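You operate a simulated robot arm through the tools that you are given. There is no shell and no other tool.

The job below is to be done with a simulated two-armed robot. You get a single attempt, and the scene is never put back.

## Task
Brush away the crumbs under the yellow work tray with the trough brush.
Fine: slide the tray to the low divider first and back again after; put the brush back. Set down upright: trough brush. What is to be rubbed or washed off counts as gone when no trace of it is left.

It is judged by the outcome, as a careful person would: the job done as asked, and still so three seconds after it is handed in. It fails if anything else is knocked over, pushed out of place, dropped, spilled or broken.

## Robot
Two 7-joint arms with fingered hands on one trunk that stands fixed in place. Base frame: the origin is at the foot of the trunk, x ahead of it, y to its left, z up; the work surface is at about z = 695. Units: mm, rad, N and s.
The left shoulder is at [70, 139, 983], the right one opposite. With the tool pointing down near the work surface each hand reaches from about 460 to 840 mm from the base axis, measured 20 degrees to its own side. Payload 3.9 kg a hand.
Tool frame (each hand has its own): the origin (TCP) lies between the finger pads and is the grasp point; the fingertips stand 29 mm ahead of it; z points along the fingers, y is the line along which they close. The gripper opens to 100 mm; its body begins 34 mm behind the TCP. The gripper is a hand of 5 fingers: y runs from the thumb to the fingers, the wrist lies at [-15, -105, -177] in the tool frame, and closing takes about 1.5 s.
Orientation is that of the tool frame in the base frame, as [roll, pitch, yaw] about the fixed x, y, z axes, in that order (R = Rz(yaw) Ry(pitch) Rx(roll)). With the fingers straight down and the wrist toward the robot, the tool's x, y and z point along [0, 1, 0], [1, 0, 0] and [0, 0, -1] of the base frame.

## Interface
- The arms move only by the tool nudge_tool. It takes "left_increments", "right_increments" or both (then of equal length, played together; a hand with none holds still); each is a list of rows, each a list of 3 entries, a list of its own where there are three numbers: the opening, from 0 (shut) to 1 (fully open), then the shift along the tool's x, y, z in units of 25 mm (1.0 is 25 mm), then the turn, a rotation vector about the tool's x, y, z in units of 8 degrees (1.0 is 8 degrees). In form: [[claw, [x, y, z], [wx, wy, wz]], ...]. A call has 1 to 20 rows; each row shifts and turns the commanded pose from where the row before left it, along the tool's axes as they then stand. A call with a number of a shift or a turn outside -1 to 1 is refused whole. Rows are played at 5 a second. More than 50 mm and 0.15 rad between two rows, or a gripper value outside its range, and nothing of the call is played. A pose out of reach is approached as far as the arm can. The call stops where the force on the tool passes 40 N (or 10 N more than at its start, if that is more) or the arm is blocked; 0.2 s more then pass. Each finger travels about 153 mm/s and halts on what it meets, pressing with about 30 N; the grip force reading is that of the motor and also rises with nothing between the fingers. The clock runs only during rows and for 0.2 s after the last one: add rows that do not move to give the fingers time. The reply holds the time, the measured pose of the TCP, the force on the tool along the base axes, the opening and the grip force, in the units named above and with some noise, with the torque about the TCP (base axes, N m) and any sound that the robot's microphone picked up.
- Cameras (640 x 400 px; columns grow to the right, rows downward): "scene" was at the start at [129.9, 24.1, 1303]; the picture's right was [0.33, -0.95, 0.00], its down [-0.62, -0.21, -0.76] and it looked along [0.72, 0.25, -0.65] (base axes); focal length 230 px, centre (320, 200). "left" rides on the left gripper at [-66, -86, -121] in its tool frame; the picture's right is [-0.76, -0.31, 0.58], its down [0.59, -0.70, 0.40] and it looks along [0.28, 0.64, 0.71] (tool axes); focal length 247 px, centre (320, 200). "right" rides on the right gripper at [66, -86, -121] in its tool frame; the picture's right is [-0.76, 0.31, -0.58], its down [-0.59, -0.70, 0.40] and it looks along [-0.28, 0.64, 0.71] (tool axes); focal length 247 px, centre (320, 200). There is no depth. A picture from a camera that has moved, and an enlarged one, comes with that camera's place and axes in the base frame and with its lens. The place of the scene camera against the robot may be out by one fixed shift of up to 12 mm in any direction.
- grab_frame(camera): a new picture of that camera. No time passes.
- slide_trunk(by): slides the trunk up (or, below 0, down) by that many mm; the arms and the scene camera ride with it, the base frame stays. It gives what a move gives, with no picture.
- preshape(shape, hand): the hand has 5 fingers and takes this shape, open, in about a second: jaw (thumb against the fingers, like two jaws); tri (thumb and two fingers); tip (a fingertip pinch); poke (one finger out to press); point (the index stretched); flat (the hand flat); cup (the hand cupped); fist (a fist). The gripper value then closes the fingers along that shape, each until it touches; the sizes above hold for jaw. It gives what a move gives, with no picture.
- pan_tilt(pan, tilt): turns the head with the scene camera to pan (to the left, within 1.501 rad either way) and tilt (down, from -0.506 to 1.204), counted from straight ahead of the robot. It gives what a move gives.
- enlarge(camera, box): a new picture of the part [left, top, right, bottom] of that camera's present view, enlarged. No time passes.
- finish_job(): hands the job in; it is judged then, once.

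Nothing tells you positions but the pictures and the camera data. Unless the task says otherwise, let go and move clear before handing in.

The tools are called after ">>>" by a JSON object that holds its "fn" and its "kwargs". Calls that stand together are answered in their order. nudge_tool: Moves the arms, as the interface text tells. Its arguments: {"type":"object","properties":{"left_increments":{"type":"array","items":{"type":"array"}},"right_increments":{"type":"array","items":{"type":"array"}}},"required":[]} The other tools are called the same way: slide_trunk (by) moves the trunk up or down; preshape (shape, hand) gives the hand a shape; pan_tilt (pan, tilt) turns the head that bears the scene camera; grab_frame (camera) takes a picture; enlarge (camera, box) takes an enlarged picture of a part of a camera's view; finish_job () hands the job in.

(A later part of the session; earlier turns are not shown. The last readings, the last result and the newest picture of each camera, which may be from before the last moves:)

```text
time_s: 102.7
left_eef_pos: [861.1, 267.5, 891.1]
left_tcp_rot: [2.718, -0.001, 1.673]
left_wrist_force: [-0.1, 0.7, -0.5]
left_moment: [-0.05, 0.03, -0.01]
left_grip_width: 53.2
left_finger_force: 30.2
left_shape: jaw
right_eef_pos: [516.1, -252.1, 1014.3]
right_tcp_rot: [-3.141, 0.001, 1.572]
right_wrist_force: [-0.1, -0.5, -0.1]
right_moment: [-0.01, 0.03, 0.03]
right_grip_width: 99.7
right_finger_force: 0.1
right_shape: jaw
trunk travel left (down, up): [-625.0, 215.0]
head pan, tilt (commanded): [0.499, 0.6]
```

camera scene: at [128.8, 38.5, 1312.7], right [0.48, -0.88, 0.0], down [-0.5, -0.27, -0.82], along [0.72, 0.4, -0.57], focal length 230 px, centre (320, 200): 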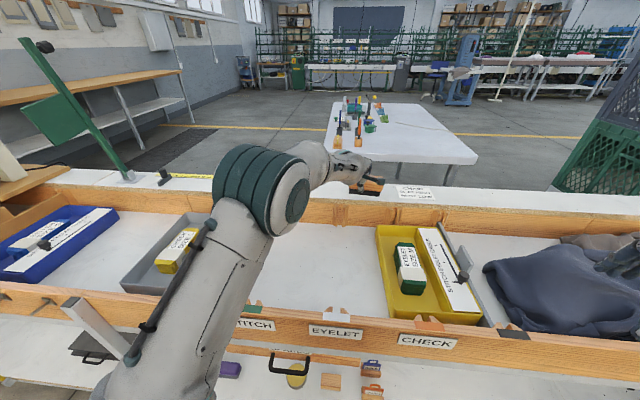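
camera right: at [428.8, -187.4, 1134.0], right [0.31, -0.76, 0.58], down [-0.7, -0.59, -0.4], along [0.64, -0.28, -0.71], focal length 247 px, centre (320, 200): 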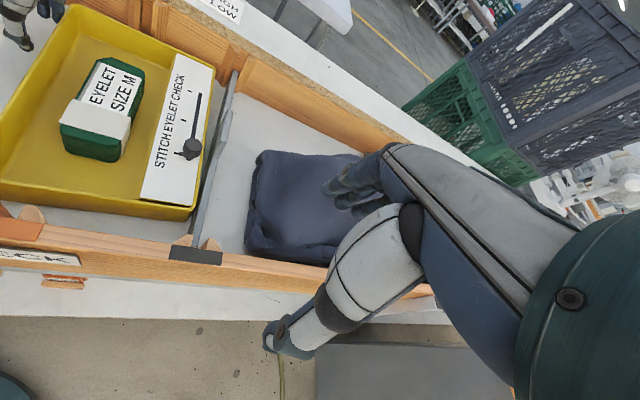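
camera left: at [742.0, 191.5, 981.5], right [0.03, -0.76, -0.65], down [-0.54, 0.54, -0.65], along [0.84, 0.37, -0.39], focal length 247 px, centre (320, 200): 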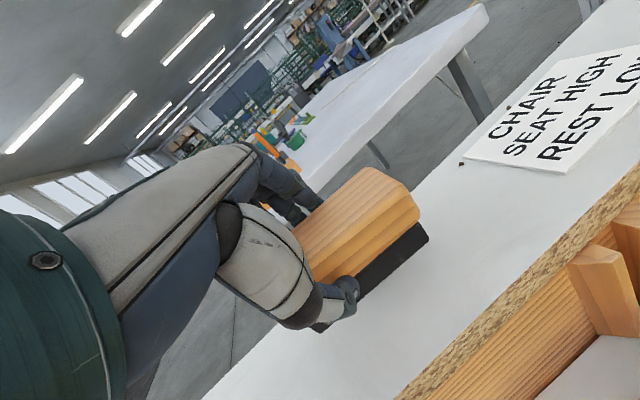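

>>> {"fn": "nudge_tool", "kwargs": {"left_increments": [[0.2, [0, -0.04, 0.09], [0, 0, 0]], [0.2, [0, -0.033, 0.073], [0, 0, 0]]]}}

>>> {"fn": "enlarge", "kwargs": {"camera": "scene", "box": [320, 120, 460, 210]}}

```text
time_s: 103.2
left_eef_pos: [863.0, 269.6, 888.8]
left_tcp_rot: [2.715, -0.003, 1.673]
left_wrist_force: [0.5, 0.1, -1.7]
left_moment: [0.03, 0.01, 0.02]
left_grip_width: 53.3
left_finger_force: 30.1
left_shape: jaw
right_eef_pos: [516.2, -251.7, 1013.9]
right_tcp_rot: [-3.141, -0.001, 1.572]
right_wrist_force: [-1.0, 0.6, -0.2]
right_moment: [0.01, 0.03, 0.02]
right_grip_width: 99.8
right_finger_force: 0.0
right_shape: jaw
trunk travel left (down, up): [-625.0, 215.0]
head pan, tilt (commanded): [0.499, 0.6]
```

```text
4.44 times, centred on (390, 165) of scene
camera zoom: at [128.1, 39.0, 1312.7], right [0.48, -0.88, 0.0], down [-0.5, -0.27, -0.82], along [0.72, 0.39, -0.57], focal length 1021 px, centre (9, 356)
```

zoom: 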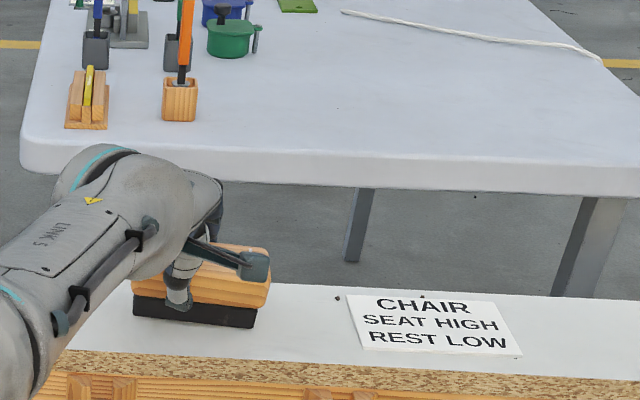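

>>> {"fn": "nudge_tool", "kwargs": {"left_increments": [[0.2, [0, -0.033, 0.073], [0, 0, 0]], [0.2, [0, -0.033, 0.073], [0, 0, 0]]]}}

```text
time_s: 103.8
left_eef_pos: [861.9, 269.1, 883.2]
left_tcp_rot: [2.713, -0.001, 1.671]
left_wrist_force: [-0.1, -0.2, 1.2]
left_moment: [-0.09, 0.0, 0.02]
left_grip_width: 53.3
left_finger_force: 30.1
left_shape: jaw
right_eef_pos: [515.7, -251.5, 1012.6]
right_tcp_rot: [3.14, 0.001, 1.572]
right_wrist_force: [-0.5, 0.6, -0.2]
right_moment: [-0.01, 0.01, 0.0]
right_grip_width: 99.8
right_finger_force: 0.0
right_shape: jaw
trunk travel left (down, up): [-625.0, 215.0]
head pan, tilt (commanded): [0.499, 0.6]
```

>>> {"fn": "nudge_tool", "kwargs": {"left_increments": [[0.2, [0, -0.03, 0.066], [0, 0, 0]], [0.2, [0, 0, 0], [0, 0, 0]]]}}

>>> {"fn": "enlarge", "kwargs": {"camera": "left", "box": [240, 140, 440, 370]}}

>>> {"fn": "enlarge", "kwargs": {"camera": "scene", "box": [320, 120, 460, 210]}}

```text
time_s: 104.5
left_eef_pos: [862.1, 269.0, 883.8]
left_tcp_rot: [2.713, -0.002, 1.672]
left_wrist_force: [1.0, 0.6, 2.9]
left_moment: [-0.13, -0.06, 0.03]
left_grip_width: 53.5
left_finger_force: 30.2
left_shape: jaw
right_eef_pos: [514.9, -252.4, 1014.5]
right_tcp_rot: [-3.141, 0.0, 1.571]
right_wrist_force: [0.3, -0.5, 0.1]
right_moment: [-0.04, 0.04, 0.03]
right_grip_width: 100.0
right_finger_force: 0.0
right_shape: jaw
trunk travel left (down, up): [-625.0, 215.0]
head pan, tilt (commanded): [0.499, 0.6]
```

```text
1.74 times, centred on (340, 255) of left
camera zoom: at [740.7, 190.2, 957.3], right [0.04, -0.76, -0.65], down [-0.53, 0.54, -0.65], along [0.85, 0.37, -0.38], focal length 430 px, centre (285, 104)
```

zoom: 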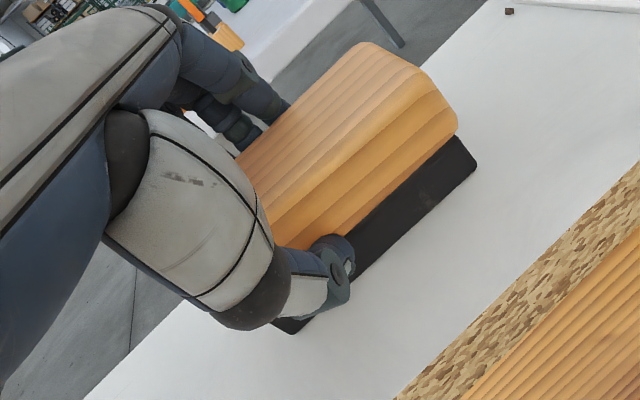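

```text
4.44 times, centred on (390, 165) of scene
camera zoom: at [127.2, 39.0, 1312.9], right [0.48, -0.88, 0.0], down [-0.5, -0.27, -0.83], along [0.72, 0.4, -0.56], focal length 1021 px, centre (9, 356)
```

zoom: 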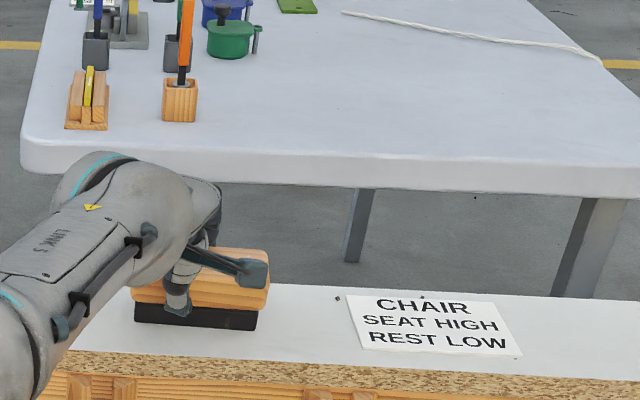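

The brush rests on the ledge, light contact. I release slowly.

>>> {"fn": "nudge_tool", "kwargs": {"left_increments": [[0.5, [0, 0, 0], [0, 0, 0]], [0.56, [0, 0, 0], [0, 0, 0]], [0.62, [0, 0, 0], [0, 0, 0]], [0.7, [0, 0, 0], [0, 0, 0]], [0.8, [0, 0, 0], [0, 0, 0]], [0.9, [0, 0, 0], [0, 0, 0]], [1, [0, 0, 0], [0, 0, 0]], [1, [0, 0, 0], [0, 0, 0]]]}}

>>> {"fn": "grab_frame", "kwargs": {"camera": "left"}}

>>> {"fn": "enlarge", "kwargs": {"camera": "scene", "box": [320, 120, 460, 210]}}

```text
time_s: 106.2
left_eef_pos: [862.0, 268.5, 882.0]
left_tcp_rot: [2.716, -0.004, 1.673]
left_wrist_force: [-0.6, 0.0, 0.5]
left_moment: [-0.02, 0.01, 0.03]
left_grip_width: 99.9
left_finger_force: 0.0
left_shape: jaw
right_eef_pos: [514.9, -253.1, 1013.1]
right_tcp_rot: [3.141, -0.001, 1.572]
right_wrist_force: [0.1, 0.1, 0.0]
right_moment: [0.02, 0.01, 0.0]
right_grip_width: 99.9
right_finger_force: 0.1
right_shape: jaw
trunk travel left (down, up): [-625.0, 215.0]
head pan, tilt (commanded): [0.499, 0.6]
```

```text
taken
camera left: at [741.0, 190.2, 956.7], right [0.04, -0.76, -0.65], down [-0.53, 0.54, -0.65], along [0.85, 0.37, -0.38], focal length 247 px, centre (320, 200)
```

left: 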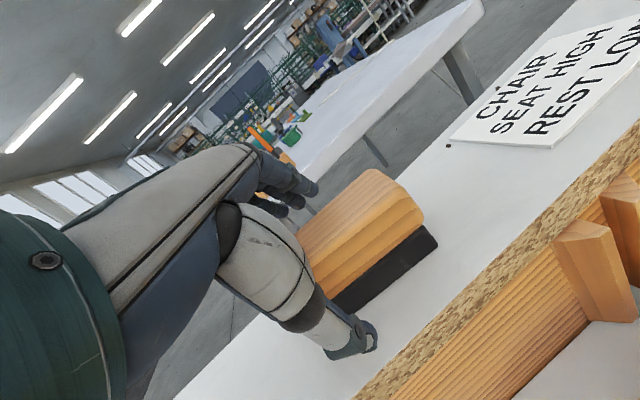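

```text
4.44 times, centred on (390, 165) of scene
camera zoom: at [127.7, 38.9, 1312.8], right [0.48, -0.88, 0.0], down [-0.5, -0.27, -0.83], along [0.72, 0.4, -0.56], focal length 1021 px, centre (9, 356)
```

zoom: 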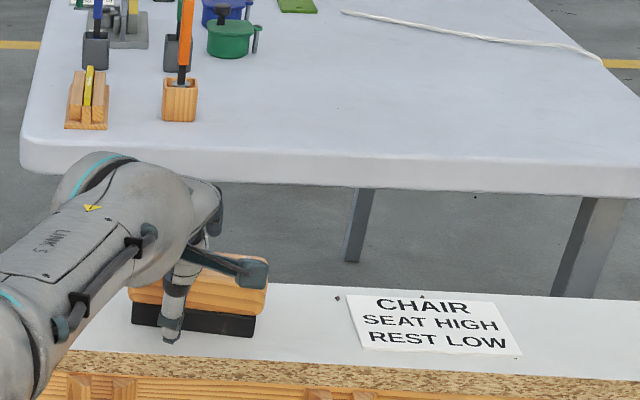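

Brush released and upright. I rise straight up and check its position.

>>> {"fn": "nudge_tool", "kwargs": {"left_increments": [[1, [0, 0.29, -0.64], [0, 0, 0]], [1, [0, 0.29, -0.64], [0, 0, 0]], [1, [0, 0.29, -0.64], [0, 0, 0]], [1, [0, -0.3, -0.64], [0, 0, 0]], [1, [0, -0.6, -0.4], [0, 0, 0]], [0.6, [0, -0.7, -0.3], [0, 0, 0]], [0.3, [0, -0.7, -0.3], [0, 0, 0]], [0, [0, -0.7, -0.3], [0, 0, 0]], [0, [0, 0, 0], [0, 0, 0]], [0, [0, 0, 0], [0, 0, 0]]]}}

>>> {"fn": "grab_frame", "kwargs": {"camera": "left"}}

>>> {"fn": "grab_frame", "kwargs": {"camera": "scene"}}

```text
time_s: 108.5
left_eef_pos: [771.6, 259.9, 946.2]
left_tcp_rot: [2.716, 0.0, 1.672]
left_wrist_force: [0.2, -0.3, -0.4]
left_moment: [0.03, 0.02, -0.02]
left_grip_width: 0.2
left_finger_force: 30.1
left_shape: jaw
right_eef_pos: [513.6, -252.9, 1013.7]
right_tcp_rot: [3.141, 0.001, 1.571]
right_wrist_force: [0.0, -0.1, -0.2]
right_moment: [0.0, -0.02, 0.0]
right_grip_width: 100.0
right_finger_force: 0.2
right_shape: jaw
trunk travel left (down, up): [-625.0, 215.0]
head pan, tilt (commanded): [0.499, 0.6]
```

```text
taken
camera left: at [651.8, 181.4, 1020.9], right [0.04, -0.76, -0.65], down [-0.53, 0.54, -0.65], along [0.85, 0.37, -0.38], focal length 247 px, centre (320, 200)
```

left: 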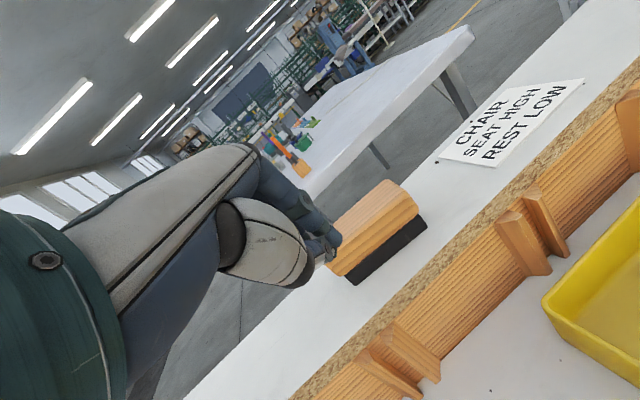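

```text
taken
camera scene: at [127.4, 38.9, 1312.8], right [0.48, -0.88, 0.0], down [-0.5, -0.27, -0.83], along [0.72, 0.4, -0.56], focal length 230 px, centre (320, 200)
```

scene: 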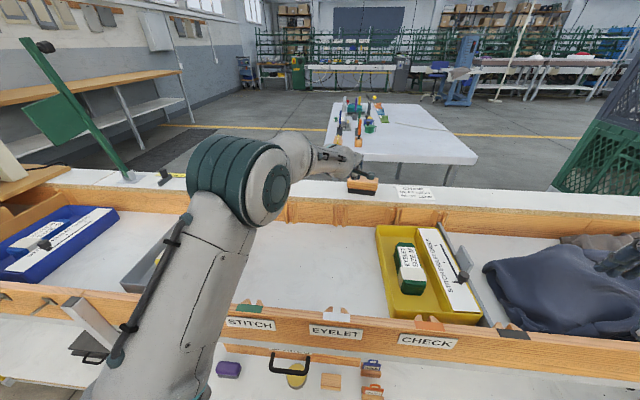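

I zoom in to measure the brush against its original spot.

>>> {"fn": "enlarge", "kwargs": {"camera": "left", "box": [300, 150, 460, 300]}}

>>> {"fn": "enlarge", "kwargs": {"camera": "scene", "box": [320, 140, 460, 230]}}

```text
2.67 times, centred on (380, 225) of left
camera zoom: at [651.8, 181.4, 1020.9], right [0.04, -0.76, -0.65], down [-0.53, 0.54, -0.65], along [0.85, 0.37, -0.38], focal length 659 px, centre (160, 133)
```

zoom: 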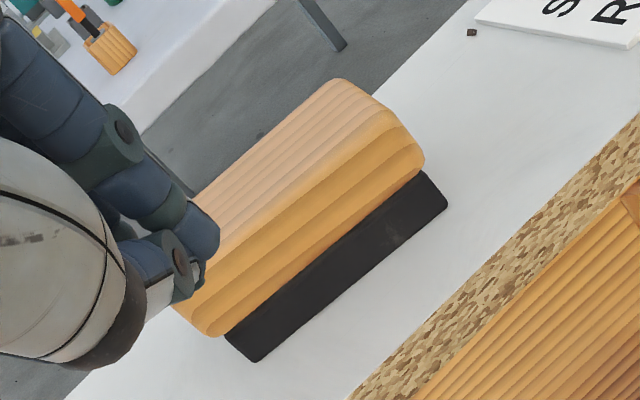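

```text
4.44 times, centred on (390, 185) of scene
camera zoom: at [127.4, 38.9, 1312.8], right [0.48, -0.88, 0.0], down [-0.5, -0.27, -0.83], along [0.72, 0.4, -0.56], focal length 1021 px, centre (9, 267)
```

zoom: 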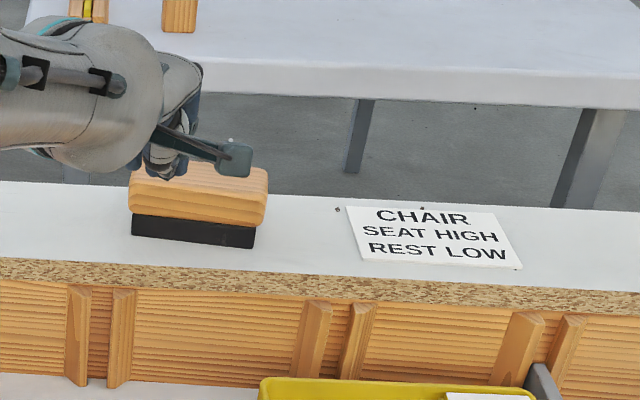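

The brush is ~15 mm nearer than before and turned ~7°. I'll square up the closed hand and push it gently back against its near face.

>>> {"fn": "nudge_tool", "kwargs": {"left_increments": [[0, [-0.3, 0, 0], [0, 0.288, -0.634]], [0, [-0.4, 0, 0], [0, 0.288, -0.634]], [0, [-0.4, 0, 0], [0, 0.288, -0.634]], [0, [-0.5, 0, 0], [0, 0, 0]], [0, [-0.5, 0, 0], [0, 0, 0]], [0, [0, 0, 0], [0, 0, 0]]]}}

>>> {"fn": "grab_frame", "kwargs": {"camera": "left"}}

```text
time_s: 109.8
left_eef_pos: [789.7, 217.1, 945.5]
left_tcp_rot: [2.719, 0.002, 1.973]
left_wrist_force: [-0.1, 0.3, -0.3]
left_moment: [0.01, 0.01, -0.04]
left_grip_width: 0.0
left_finger_force: 30.0
left_shape: jaw
right_eef_pos: [515.1, -252.9, 1013.7]
right_tcp_rot: [3.141, 0.0, 1.572]
right_wrist_force: [1.2, 0.1, 0.5]
right_moment: [0.0, -0.02, -0.02]
right_grip_width: 100.0
right_finger_force: 0.1
right_shape: jaw
trunk travel left (down, up): [-625.0, 215.0]
head pan, tilt (commanded): [0.499, 0.6]
```

```text
taken
camera left: at [696.5, 105.2, 1020.3], right [0.26, -0.72, -0.65], down [-0.67, 0.35, -0.65], along [0.7, 0.6, -0.39], focal length 247 px, centre (320, 200)
```

left: 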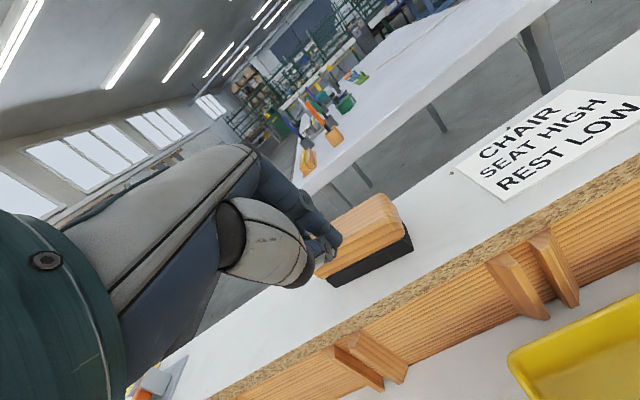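

>>> {"fn": "nudge_tool", "kwargs": {"left_increments": [[0, [-0.145, -0.209, 0.7], [0, 0, 0]], [0, [-0.145, -0.209, 0.7], [0, 0, 0]], [0, [-0.145, -0.209, 0.7], [0, 0, 0]], [0, [-0.145, -0.209, 0.7], [0, 0, 0]], [0, [0, 0, 0], [0, 0, 0]]]}}

>>> {"fn": "grab_frame", "kwargs": {"camera": "left"}}

>>> {"fn": "enlarge", "kwargs": {"camera": "scene", "box": [320, 140, 460, 230]}}

```text
time_s: 111.0
left_eef_pos: [803.5, 198.6, 875.0]
left_tcp_rot: [2.714, -0.001, 1.962]
left_wrist_force: [-0.1, -0.2, 0.6]
left_moment: [0.0, 0.02, 0.0]
left_grip_width: 0.1
left_finger_force: 30.3
left_shape: jaw
right_eef_pos: [514.8, -252.1, 1013.5]
right_tcp_rot: [3.141, -0.002, 1.572]
right_wrist_force: [0.5, -0.1, -0.3]
right_moment: [-0.01, 0.0, 0.01]
right_grip_width: 99.8
right_finger_force: 0.0
right_shape: jaw
trunk travel left (down, up): [-625.0, 215.0]
head pan, tilt (commanded): [0.499, 0.6]
```

```text
taken
camera left: at [709.8, 88.8, 948.0], right [0.25, -0.71, -0.65], down [-0.66, 0.36, -0.65], along [0.7, 0.6, -0.38], focal length 247 px, centre (320, 200)
```

left: 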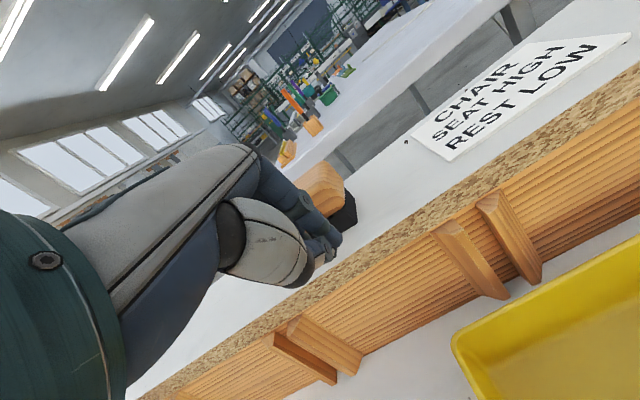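

```text
4.44 times, centred on (390, 185) of scene
camera zoom: at [127.4, 38.8, 1312.8], right [0.48, -0.88, 0.0], down [-0.5, -0.27, -0.83], along [0.72, 0.4, -0.56], focal length 1021 px, centre (9, 267)
```

zoom: 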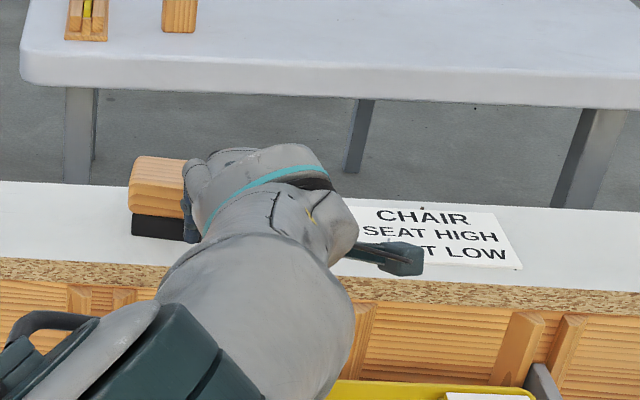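

The finger row is in front of the brush. I push it back gently.

>>> {"fn": "nudge_tool", "kwargs": {"left_increments": [[0, [0, 0.27, 0.12], [0, 0, 0]], [0, [0, 0.27, 0.12], [0, 0, 0]], [0, [0, 0.27, 0.12], [0, 0, 0]], [0, [0, 0.25, 0.115], [0, 0, 0]]]}}

>>> {"fn": "grab_frame", "kwargs": {"camera": "left"}}

>>> {"fn": "enlarge", "kwargs": {"camera": "scene", "box": [320, 140, 460, 230]}}

```text
time_s: 112.0
left_eef_pos: [831.2, 211.5, 875.5]
left_tcp_rot: [2.715, -0.001, 1.966]
left_wrist_force: [0.0, -0.3, -0.4]
left_moment: [0.01, -0.02, 0.0]
left_grip_width: 0.0
left_finger_force: 30.0
left_shape: jaw
right_eef_pos: [514.9, -250.8, 1013.7]
right_tcp_rot: [-3.141, 0.0, 1.572]
right_wrist_force: [0.6, -0.4, 1.0]
right_moment: [0.01, -0.01, -0.02]
right_grip_width: 99.7
right_finger_force: 0.1
right_shape: jaw
trunk travel left (down, up): [-625.0, 215.0]
head pan, tilt (commanded): [0.499, 0.6]
```

```text
taken
camera left: at [737.3, 101.1, 950.2], right [0.25, -0.71, -0.65], down [-0.67, 0.36, -0.65], along [0.7, 0.6, -0.38], focal length 247 px, centre (320, 200)
```

left: 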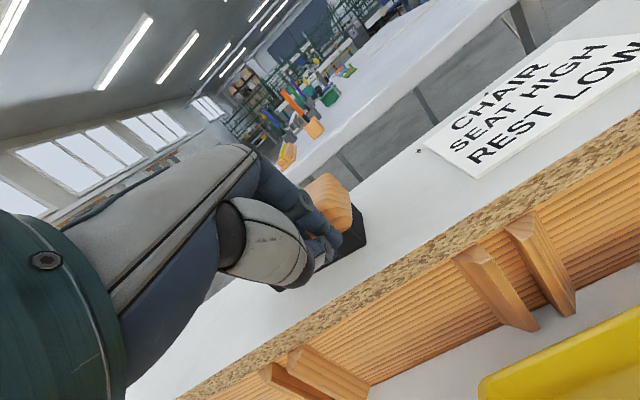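

```text
4.44 times, centred on (390, 185) of scene
camera zoom: at [127.9, 39.1, 1312.8], right [0.48, -0.88, 0.0], down [-0.5, -0.27, -0.82], along [0.72, 0.39, -0.57], focal length 1021 px, centre (9, 267)
```

zoom: 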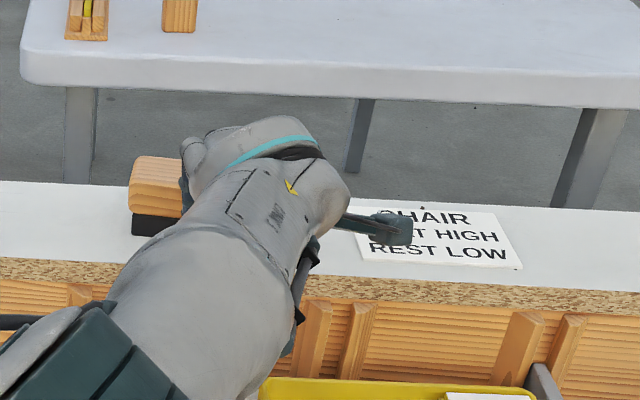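

>>> {"fn": "nudge_tool", "kwargs": {"left_increments": [[0, [0, 0.25, 0.115], [0, 0, 0]], [0, [0, 0.25, 0.115], [0, 0, 0]]]}}

>>> {"fn": "grab_frame", "kwargs": {"camera": "left"}}

>>> {"fn": "enlarge", "kwargs": {"camera": "scene", "box": [320, 140, 460, 230]}}

```text
time_s: 112.7
left_eef_pos: [843.1, 219.1, 875.2]
left_tcp_rot: [2.716, -0.002, 1.964]
left_wrist_force: [-0.5, 0.1, -0.7]
left_moment: [-0.01, -0.01, 0.01]
left_grip_width: 0.1
left_finger_force: 30.1
left_shape: jaw
right_eef_pos: [514.4, -251.2, 1013.4]
right_tcp_rot: [-3.141, 0.001, 1.571]
right_wrist_force: [-0.7, 0.1, 0.0]
right_moment: [0.02, 0.02, -0.02]
right_grip_width: 99.7
right_finger_force: 0.0
right_shape: jaw
trunk travel left (down, up): [-625.0, 215.0]
head pan, tilt (commanded): [0.499, 0.6]
```

```text
taken
camera left: at [750.4, 107.8, 950.3], right [0.25, -0.71, -0.65], down [-0.67, 0.36, -0.65], along [0.7, 0.6, -0.38], focal length 247 px, centre (320, 200)
```

left: 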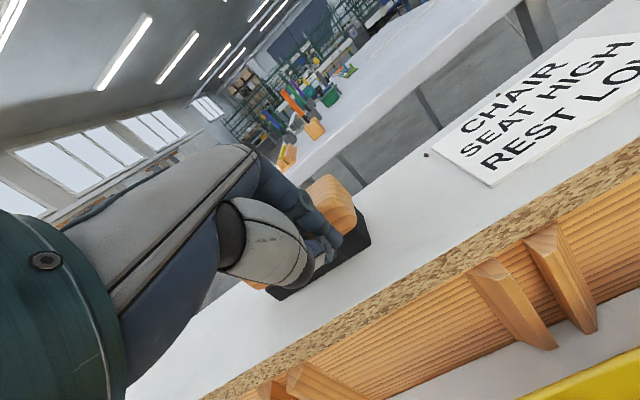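

```text
4.44 times, centred on (390, 185) of scene
camera zoom: at [127.8, 39.1, 1312.8], right [0.48, -0.88, 0.0], down [-0.5, -0.27, -0.82], along [0.72, 0.39, -0.57], focal length 1021 px, centre (9, 267)
```

zoom: 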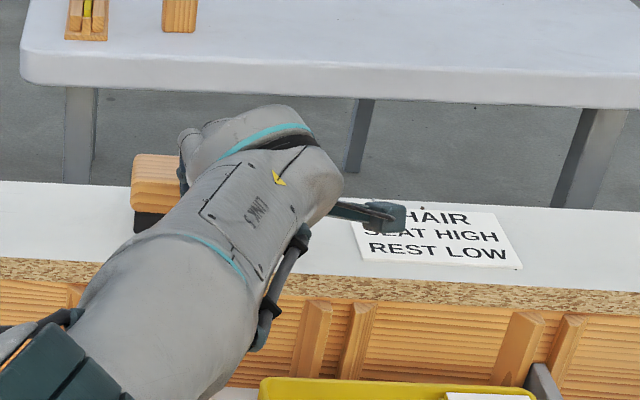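

>>> {"fn": "nudge_tool", "kwargs": {"left_increments": [[0, [0, 0.27, 0.12], [0, 0, 0]], [0, [0, 0, 0], [0, 0, 0]], [0, [0, -0.4, -0.18], [0, 0, 0]], [0, [0, -0.6, -0.6], [0, 0, 0]], [0, [0, -0.6, -0.8], [0, 0, 0]], [0, [0, -0.4, -0.8], [0, 0, 0]], [0, [0, 0, -0.8], [0, 0, 0]]]}}

>>> {"fn": "grab_frame", "kwargs": {"camera": "left"}}

>>> {"fn": "enlarge", "kwargs": {"camera": "scene", "box": [320, 140, 460, 230]}}

```text
time_s: 114.2
left_eef_pos: [777.2, 200.8, 919.4]
left_tcp_rot: [2.73, 0.0, 1.98]
left_wrist_force: [-0.6, 0.8, -0.8]
left_moment: [-0.02, 0.01, -0.02]
left_grip_width: 0.0
left_finger_force: 30.2
left_shape: jaw
right_eef_pos: [516.1, -252.3, 1013.5]
right_tcp_rot: [-3.141, 0.0, 1.571]
right_wrist_force: [0.0, 0.4, 0.4]
right_moment: [0.04, 0.01, 0.0]
right_grip_width: 99.8
right_finger_force: 0.1
right_shape: jaw
trunk travel left (down, up): [-625.0, 215.0]
head pan, tilt (commanded): [0.499, 0.6]
```

```text
taken
camera left: at [686.4, 89.5, 995.3], right [0.26, -0.71, -0.65], down [-0.68, 0.35, -0.65], along [0.69, 0.61, -0.4], focal length 247 px, centre (320, 200)
```

left: 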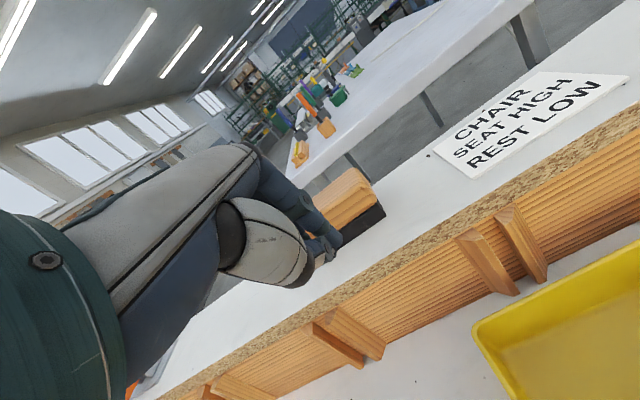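

```text
4.44 times, centred on (390, 185) of scene
camera zoom: at [127.3, 38.5, 1312.8], right [0.48, -0.88, 0.0], down [-0.5, -0.27, -0.83], along [0.72, 0.4, -0.56], focal length 1021 px, centre (9, 267)
```

zoom: 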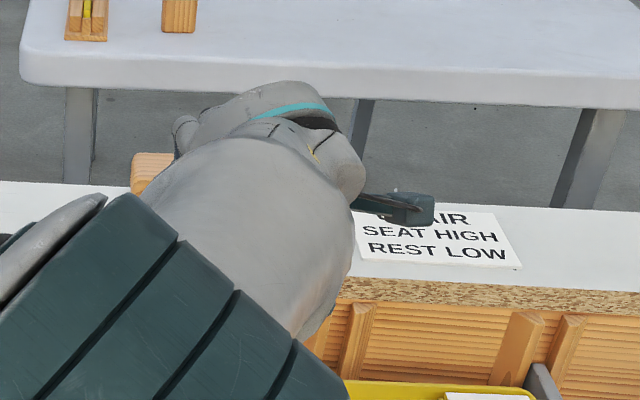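

I retract from the brush, un-tilt the hand and get a clear look at both brush and tray.

>>> {"fn": "nudge_tool", "kwargs": {"left_increments": [[0, [0.5, -0.45, -0.6], [0, 0, 0]], [0, [0.5, -0.45, -0.6], [0, 0, 0]], [0, [0.5, -0.5, -0.5], [0.5, 0, 0]], [0, [0.5, -0.6, -0.4], [0.5, 0, 0]], [0, [0.5, -0.7, -0.3], [0.5, 0, 0]], [0, [0.5, -0.7, -0.2], [0.5, 0, 0]], [0, [0.5, -0.7, 0], [0.5, 0, 0]], [0, [0.5, -0.5, 0], [0.5, 0, 0.1]]]}}

>>> {"fn": "grab_frame", "kwargs": {"camera": "left"}}

>>> {"fn": "grab_frame", "kwargs": {"camera": "scene"}}

```text
time_s: 116.0
left_eef_pos: [617.2, 228.9, 955.9]
left_tcp_rot: [3.135, -0.002, 1.949]
left_wrist_force: [-0.8, 1.0, 0.5]
left_moment: [0.0, 0.01, -0.03]
left_grip_width: 0.0
left_finger_force: 30.3
left_shape: jaw
right_eef_pos: [514.4, -252.3, 1014.8]
right_tcp_rot: [3.141, 0.0, 1.571]
right_wrist_force: [0.0, 0.1, 0.0]
right_moment: [-0.01, 0.02, -0.02]
right_grip_width: 99.5
right_finger_force: 0.1
right_shape: jaw
trunk travel left (down, up): [-625.0, 215.0]
head pan, tilt (commanded): [0.499, 0.6]
```

```text
taken
camera left: at [560.0, 136.7, 1075.9], right [0.0, -0.81, -0.58], down [-0.87, 0.29, -0.4], along [0.5, 0.5, -0.71], focal length 247 px, centre (320, 200)
```

left: 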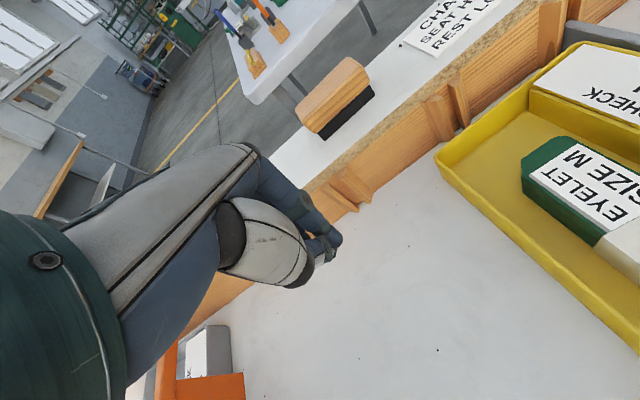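

```text
taken
camera scene: at [126.8, 39.4, 1312.9], right [0.48, -0.88, 0.0], down [-0.5, -0.27, -0.83], along [0.72, 0.39, -0.56], focal length 230 px, centre (320, 200)
```

scene: 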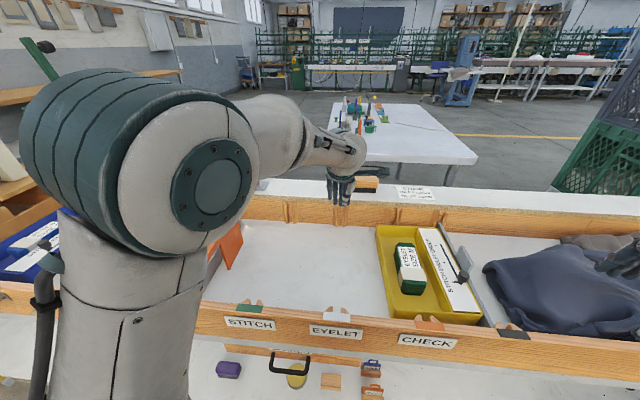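

The brush is back within about 5 mm of its original spot, upright. Now for the tray: I try the "poke" shape on the left hand, up here in the clear, to see how a single finger looks.

>>> {"fn": "preshape", "kwargs": {"shape": "poke", "hand": "left"}}

>>> {"fn": "grab_frame", "kwargs": {"camera": "left"}}

>>> {"fn": "enlarge", "kwargs": {"camera": "scene", "box": [270, 100, 410, 220]}}

>>> {"fn": "grab_frame", "kwargs": {"camera": "right"}}

```text
time_s: 117.0
left_eef_pos: [617.8, 230.8, 956.4]
left_tcp_rot: [3.135, -0.003, 1.951]
left_wrist_force: [0.2, 0.2, 0.9]
left_moment: [0.0, 0.02, 0.01]
left_grip_width: 0.0
left_finger_force: 0.1
left_shape: poke
right_eef_pos: [514.6, -252.4, 1013.3]
right_tcp_rot: [3.14, 0.0, 1.571]
right_wrist_force: [0.1, -0.2, 0.1]
right_moment: [0.05, -0.03, 0.02]
right_grip_width: 99.9
right_finger_force: 0.1
right_shape: jaw
trunk travel left (down, up): [-625.0, 215.0]
head pan, tilt (commanded): [0.499, 0.6]
```

```text
taken
camera left: at [560.9, 136.4, 1075.4], right [0.0, -0.81, -0.58], down [-0.87, 0.29, -0.4], along [0.5, 0.5, -0.71], focal length 247 px, centre (320, 200)
```

left: 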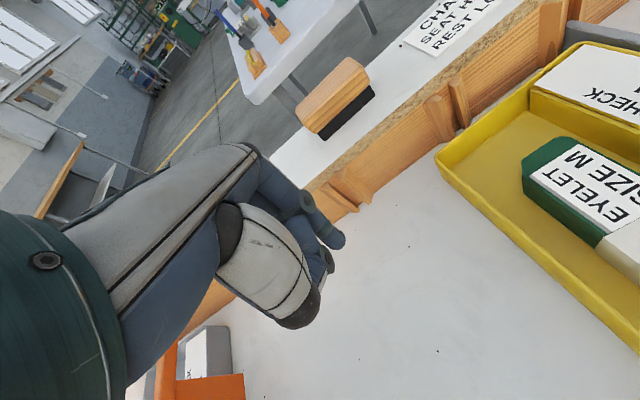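

```text
3.33 times, centred on (340, 160) of scene
camera zoom: at [127.6, 39.0, 1312.8], right [0.48, -0.88, 0.0], down [-0.5, -0.27, -0.83], along [0.72, 0.4, -0.56], focal length 766 px, centre (253, 333)
```

zoom: 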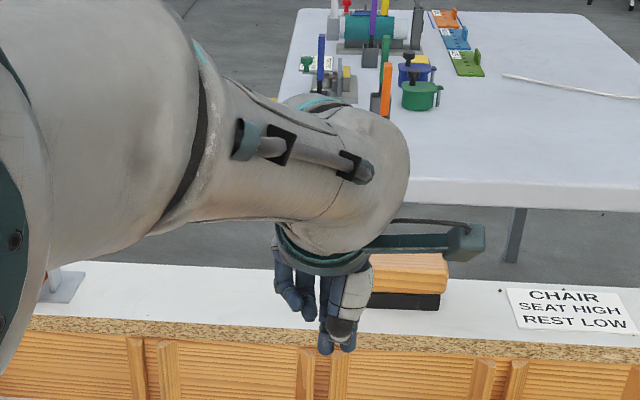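

```text
taken
camera right: at [428.7, -187.3, 1134.1], right [0.31, -0.76, 0.58], down [-0.7, -0.59, -0.4], along [0.64, -0.28, -0.71], focal length 247 px, centre (320, 200)
```

right: 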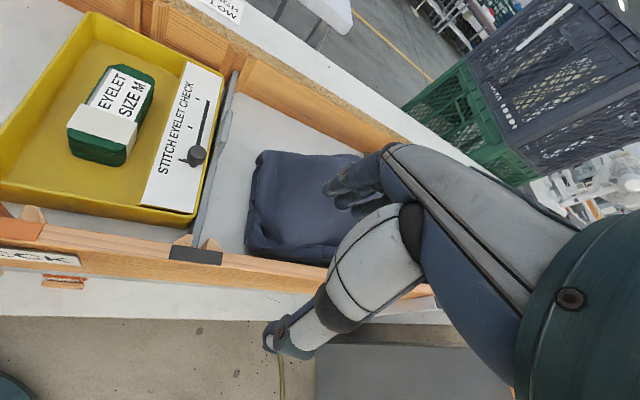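

>>> {"fn": "preshape", "kwargs": {"shape": "point", "hand": "left"}}

>>> {"fn": "grab_frame", "kwargs": {"camera": "left"}}

>>> {"fn": "enlarge", "kwargs": {"camera": "scene", "box": [270, 100, 410, 220]}}

```text
time_s: 117.8
left_eef_pos: [616.3, 231.0, 955.9]
left_tcp_rot: [3.135, -0.003, 1.949]
left_wrist_force: [-0.4, 0.1, 0.0]
left_moment: [-0.01, 0.0, -0.01]
left_grip_width: 0.0
left_finger_force: 0.0
left_shape: point
right_eef_pos: [516.1, -251.6, 1012.9]
right_tcp_rot: [3.141, -0.002, 1.571]
right_wrist_force: [-0.1, 0.4, 0.0]
right_moment: [-0.01, 0.0, -0.04]
right_grip_width: 99.7
right_finger_force: 0.1
right_shape: jaw
trunk travel left (down, up): [-625.0, 215.0]
head pan, tilt (commanded): [0.499, 0.6]
```

```text
taken
camera left: at [561.0, 136.4, 1075.3], right [0.0, -0.81, -0.58], down [-0.87, 0.29, -0.4], along [0.5, 0.5, -0.71], focal length 247 px, centre (320, 200)
```

left: 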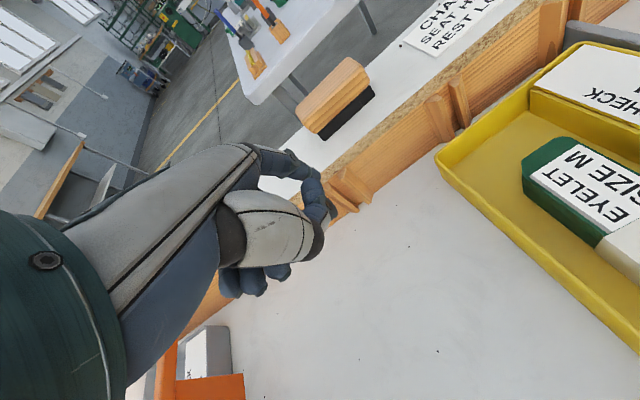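

```text
3.33 times, centred on (340, 160) of scene
camera zoom: at [127.7, 38.9, 1312.8], right [0.48, -0.88, 0.0], down [-0.5, -0.27, -0.83], along [0.72, 0.4, -0.56], focal length 766 px, centre (253, 333)
```

zoom: 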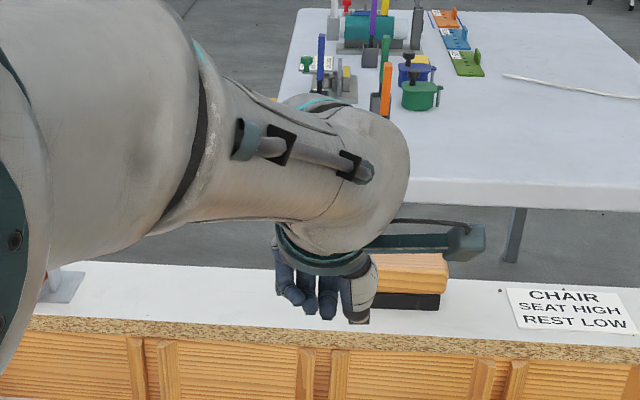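

Poke looks right: index (with thumb beside it) extended, other fingers curled well above. I'll use it to hook the inside of the tray's left wall; first move above the gap between wall and green stack.

>>> {"fn": "preshape", "kwargs": {"shape": "poke", "hand": "left"}}

>>> {"fn": "nudge_tool", "kwargs": {"left_increments": [[0, [-0.77, -0.18, 0.2], [0, 0, -0.1]], [0, [-0.77, -0.18, 0.3], [0, 0, 0]], [0, [-0.77, -0.18, 0.35], [0, 0, 0]], [0, [-0.77, -0.18, 0.35], [0, 0, 0]], [0, [-0.77, -0.18, 0.35], [0, 0, 0]], [0, [-0.77, -0.18, 0.35], [0, 0, 0]], [0, [-0.77, -0.18, 0.35], [0, 0, 0]], [0, [-0.75, -0.18, 0.35], [0, 0, 0]]]}}

>>> {"fn": "grab_frame", "kwargs": {"camera": "left"}}

>>> {"fn": "grab_frame", "kwargs": {"camera": "scene"}}

>>> {"fn": "enlarge", "kwargs": {"camera": "right", "box": [0, 0, 300, 240]}}

```text
time_s: 118.8
left_eef_pos: [617.8, 230.2, 956.0]
left_tcp_rot: [3.135, -0.004, 1.95]
left_wrist_force: [-0.2, 0.2, -0.3]
left_moment: [-0.04, 0.01, -0.03]
left_grip_width: 0.2
left_finger_force: 0.1
left_shape: poke
right_eef_pos: [515.0, -252.3, 1013.7]
right_tcp_rot: [-3.141, 0.0, 1.571]
right_wrist_force: [-0.3, 0.3, 1.0]
right_moment: [-0.04, 0.01, -0.02]
right_grip_width: 99.8
right_finger_force: 0.1
right_shape: jaw
trunk travel left (down, up): [-625.0, 215.0]
head pan, tilt (commanded): [0.499, 0.6]
```

```text
time_s: 120.8
left_eef_pos: [645.9, 87.7, 915.7]
left_tcp_rot: [3.138, 0.074, 1.999]
left_wrist_force: [1.1, 0.3, 0.3]
left_moment: [0.0, 0.0, -0.02]
left_grip_width: 0.2
left_finger_force: 0.1
left_shape: poke
right_eef_pos: [515.9, -252.2, 1013.9]
right_tcp_rot: [3.141, 0.0, 1.571]
right_wrist_force: [-0.7, 0.2, 0.1]
right_moment: [-0.01, 0.0, -0.02]
right_grip_width: 99.8
right_finger_force: 0.1
right_shape: jaw
trunk travel left (down, up): [-625.0, 215.0]
head pan, tilt (commanded): [0.499, 0.6]
stopped in row 8 (left hand): the arm was blocked; the commanded pose is now the measured one
```

```text
taken
camera left: at [591.3, -0.1, 1040.0], right [0.05, -0.85, -0.52], down [-0.87, 0.21, -0.44], along [0.49, 0.48, -0.73], focal length 247 px, centre (320, 200)
```

left: 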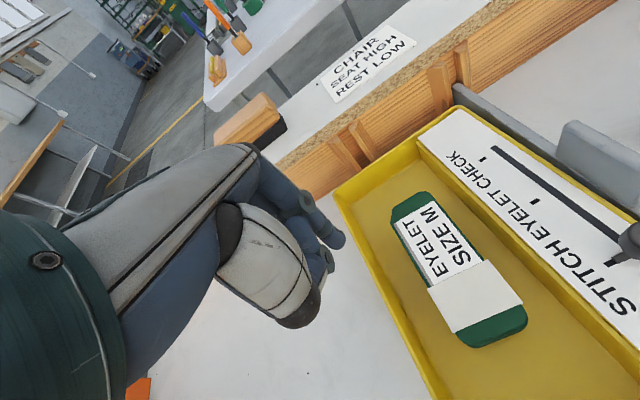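

```text
taken
camera scene: at [127.6, 39.3, 1312.8], right [0.48, -0.88, 0.0], down [-0.5, -0.27, -0.83], along [0.72, 0.39, -0.56], focal length 230 px, centre (320, 200)
```

scene: 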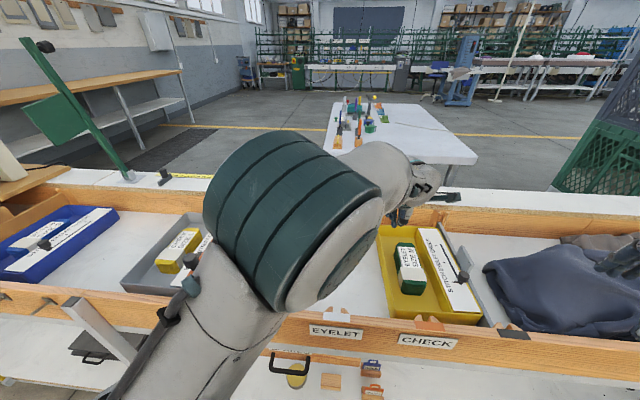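

```text
1.67 times, centred on (150, 120) of right
camera zoom: at [428.7, -186.9, 1134.2], right [0.31, -0.76, 0.58], down [-0.7, -0.59, -0.4], along [0.64, -0.28, -0.71], focal length 412 px, centre (603, 333)
```

zoom: 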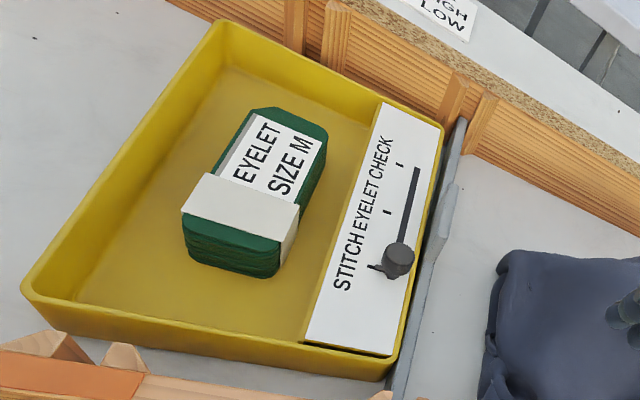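

The arm was again stopped at the elbow limit but is nearly above the target (s≈−166). Lowering should relieve it; I lower while leveling, staying above the rim.

>>> {"fn": "nudge_tool", "kwargs": {"left_increments": [[0, [0, 0, 0.5], [0, 0.2, 0.1]], [0, [0, 0, 0.5], [0, 0.2, 0.1]], [0, [0, 0, 0.6], [0, 0.1, 0.05]], [0, [0, 0, 0.6], [0, 0, 0]], [0, [0, 0, 0], [0, 0, 0]]]}}

>>> {"fn": "grab_frame", "kwargs": {"camera": "left"}}

>>> {"fn": "enlarge", "kwargs": {"camera": "right", "box": [0, 0, 300, 240]}}

```text
time_s: 122.0
left_eef_pos: [653.2, 99.5, 876.6]
left_tcp_rot: [-3.129, 0.069, 2.004]
left_wrist_force: [0.2, 0.1, -1.2]
left_moment: [0.0, -0.04, -0.01]
left_grip_width: 0.0
left_finger_force: 0.1
left_shape: poke
right_eef_pos: [515.2, -251.6, 1013.2]
right_tcp_rot: [-3.14, -0.001, 1.571]
right_wrist_force: [0.2, 0.1, -0.4]
right_moment: [-0.01, 0.01, 0.05]
right_grip_width: 99.8
right_finger_force: 0.0
right_shape: jaw
trunk travel left (down, up): [-625.0, 215.0]
head pan, tilt (commanded): [0.499, 0.6]
```

```text
taken
camera left: at [600.0, 12.5, 1001.3], right [0.05, -0.85, -0.52], down [-0.88, 0.21, -0.43], along [0.48, 0.48, -0.74], focal length 247 px, centre (320, 200)
```

left: 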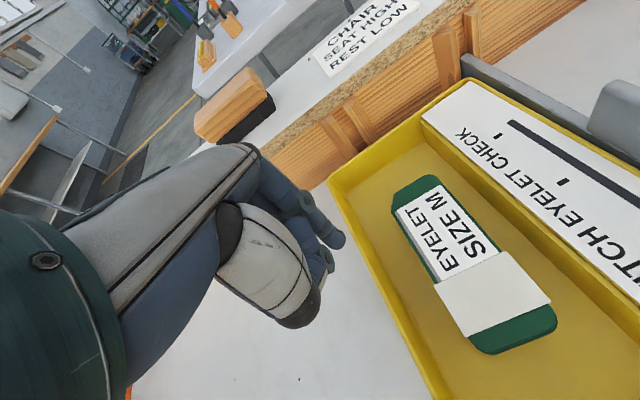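

```text
1.67 times, centred on (150, 120) of right
camera zoom: at [428.6, -187.4, 1134.1], right [0.31, -0.76, 0.58], down [-0.7, -0.59, -0.4], along [0.64, -0.28, -0.71], focal length 412 px, centre (603, 333)
```

zoom: 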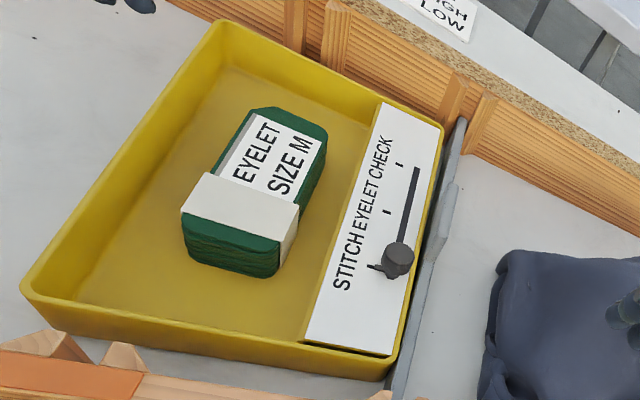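

>>> {"fn": "nudge_tool", "kwargs": {"left_increments": [[0, [0.3, 0, 0.6], [0, 0.1, 0.05]], [0, [0.2, 0, 0.6], [0, 0.1, 0.05]], [0, [0, 0, 0.6], [0, 0.1, 0.05]], [0, [0, 0, 0], [0, 0, 0]]]}}

>>> {"fn": "grab_frame", "kwargs": {"camera": "scene"}}

```text
time_s: 123.0
left_eef_pos: [648.2, 112.5, 822.9]
left_tcp_rot: [-3.127, 0.018, 1.987]
left_wrist_force: [0.1, 0.1, -0.6]
left_moment: [-0.01, -0.01, 0.03]
left_grip_width: 0.0
left_finger_force: 0.0
left_shape: poke
right_eef_pos: [515.0, -251.4, 1015.3]
right_tcp_rot: [-3.14, 0.0, 1.571]
right_wrist_force: [-0.4, -0.1, -0.7]
right_moment: [0.0, 0.01, -0.01]
right_grip_width: 100.0
right_finger_force: 0.0
right_shape: jaw
trunk travel left (down, up): [-625.0, 215.0]
head pan, tilt (commanded): [0.499, 0.6]
```

```text
taken
camera scene: at [127.4, 38.9, 1312.8], right [0.48, -0.88, 0.0], down [-0.5, -0.27, -0.83], along [0.72, 0.4, -0.56], focal length 230 px, centre (320, 200)
```

scene: 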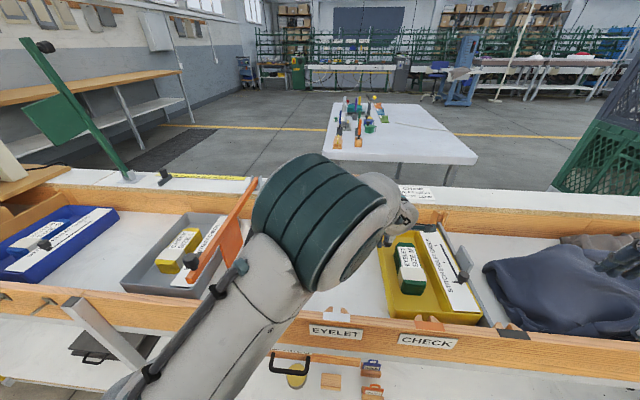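

Leveled now at lower height. I shift right above the gap and check the fingertip against wall and stack.

>>> {"fn": "nudge_tool", "kwargs": {"left_increments": [[0, [-0.6, 0, 0], [0, 0.1, 0.05]], [0, [-0.6, 0, 0.2], [0, 0.1, 0.05]], [0, [0, 0, 0.2], [0, 0, 0]]]}}

>>> {"fn": "grab_frame", "kwargs": {"camera": "left"}}

>>> {"fn": "enlarge", "kwargs": {"camera": "left", "box": [240, 150, 440, 330]}}

>>> {"fn": "enlarge", "kwargs": {"camera": "right", "box": [0, 0, 240, 200]}}

```text
time_s: 123.8
left_eef_pos: [658.8, 86.1, 808.7]
left_tcp_rot: [-3.126, -0.026, 1.967]
left_wrist_force: [-0.2, 0.8, -0.9]
left_moment: [-0.01, -0.03, 0.05]
left_grip_width: 0.0
left_finger_force: 0.0
left_shape: poke
right_eef_pos: [514.9, -252.7, 1013.4]
right_tcp_rot: [-3.141, 0.0, 1.571]
right_wrist_force: [-0.2, -0.1, -0.3]
right_moment: [-0.03, 0.0, 0.01]
right_grip_width: 99.8
right_finger_force: 0.1
right_shape: jaw
trunk travel left (down, up): [-625.0, 215.0]
head pan, tilt (commanded): [0.499, 0.6]
```

```text
taken
camera left: at [607.1, -11.2, 928.1], right [-0.01, -0.81, -0.59], down [-0.89, 0.28, -0.37], along [0.46, 0.52, -0.71], focal length 247 px, centre (320, 200)
```

left: 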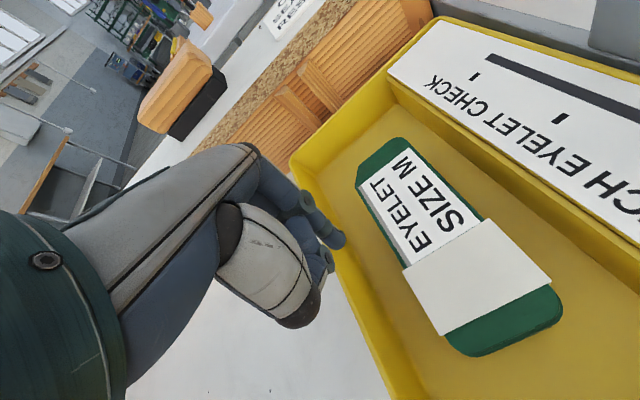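

```text
2.22 times, centred on (340, 240) of left
camera zoom: at [607.1, -11.2, 928.1], right [-0.01, -0.81, -0.59], down [-0.89, 0.28, -0.37], along [0.46, 0.52, -0.71], focal length 549 px, centre (276, 111)
```

zoom: 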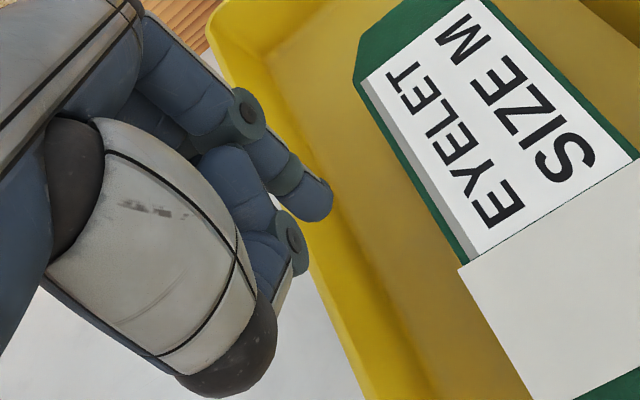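

```text
2.00 times, centred on (120, 100) of right
camera zoom: at [428.7, -187.2, 1134.1], right [0.31, -0.76, 0.58], down [-0.7, -0.59, -0.4], along [0.64, -0.28, -0.71], focal length 494 px, centre (720, 400)
```

zoom: 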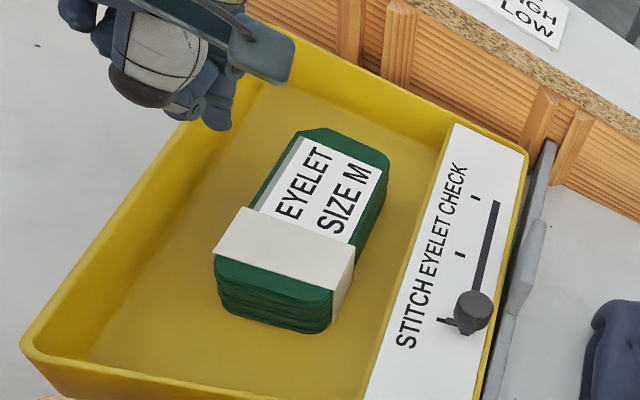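

The index tip is at s≈−180, just inside the wall (inner face ≈−162), with the stack well to the right. I lower it into the gap.

>>> {"fn": "nudge_tool", "kwargs": {"left_increments": [[0, [0, 0, 0.4], [0, -0.1, 0]], [0, [0, 0, 0.4], [0, 0, 0]], [0, [0, 0, 0.4], [0, 0, 0]], [0, [0, 0, 0.4], [0, 0, 0]], [0, [0, 0, 0.5], [0, 0, 0]], [0, [0, 0, 0], [0, 0, 0]]]}}

>>> {"fn": "grab_frame", "kwargs": {"camera": "left"}}

>>> {"fn": "enlarge", "kwargs": {"camera": "right", "box": [0, 0, 240, 200]}}

```text
time_s: 125.2
left_eef_pos: [654.4, 77.7, 752.2]
left_tcp_rot: [-3.135, -0.038, 1.949]
left_wrist_force: [1.4, 0.2, 0.3]
left_moment: [-0.01, 0.0, -0.02]
left_grip_width: 0.0
left_finger_force: 0.0
left_shape: poke
right_eef_pos: [514.3, -253.3, 1014.0]
right_tcp_rot: [-3.14, 0.0, 1.57]
right_wrist_force: [-0.2, 0.3, -0.1]
right_moment: [0.0, 0.02, 0.0]
right_grip_width: 99.6
right_finger_force: 0.0
right_shape: jaw
trunk travel left (down, up): [-625.0, 215.0]
head pan, tilt (commanded): [0.499, 0.6]
```

```text
taken
camera left: at [601.5, -17.9, 870.1], right [-0.02, -0.8, -0.6], down [-0.88, 0.3, -0.37], along [0.48, 0.52, -0.71], focal length 247 px, centre (320, 200)
```

left: 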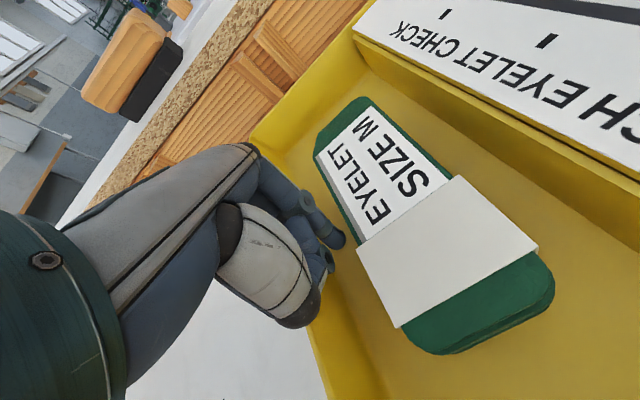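

```text
2.00 times, centred on (120, 100) of right
camera zoom: at [428.6, -187.3, 1134.1], right [0.31, -0.76, 0.58], down [-0.7, -0.59, -0.4], along [0.64, -0.28, -0.71], focal length 494 px, centre (720, 400)
```

zoom: 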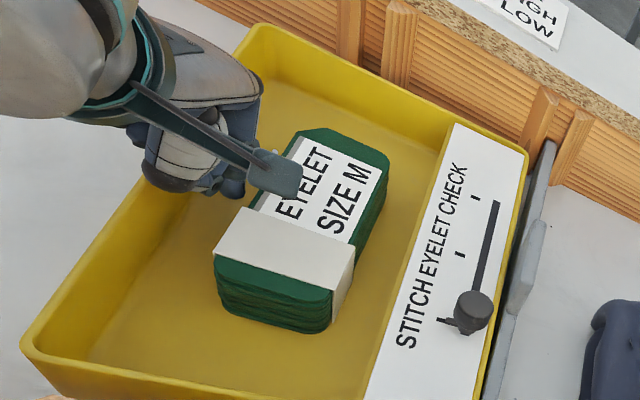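

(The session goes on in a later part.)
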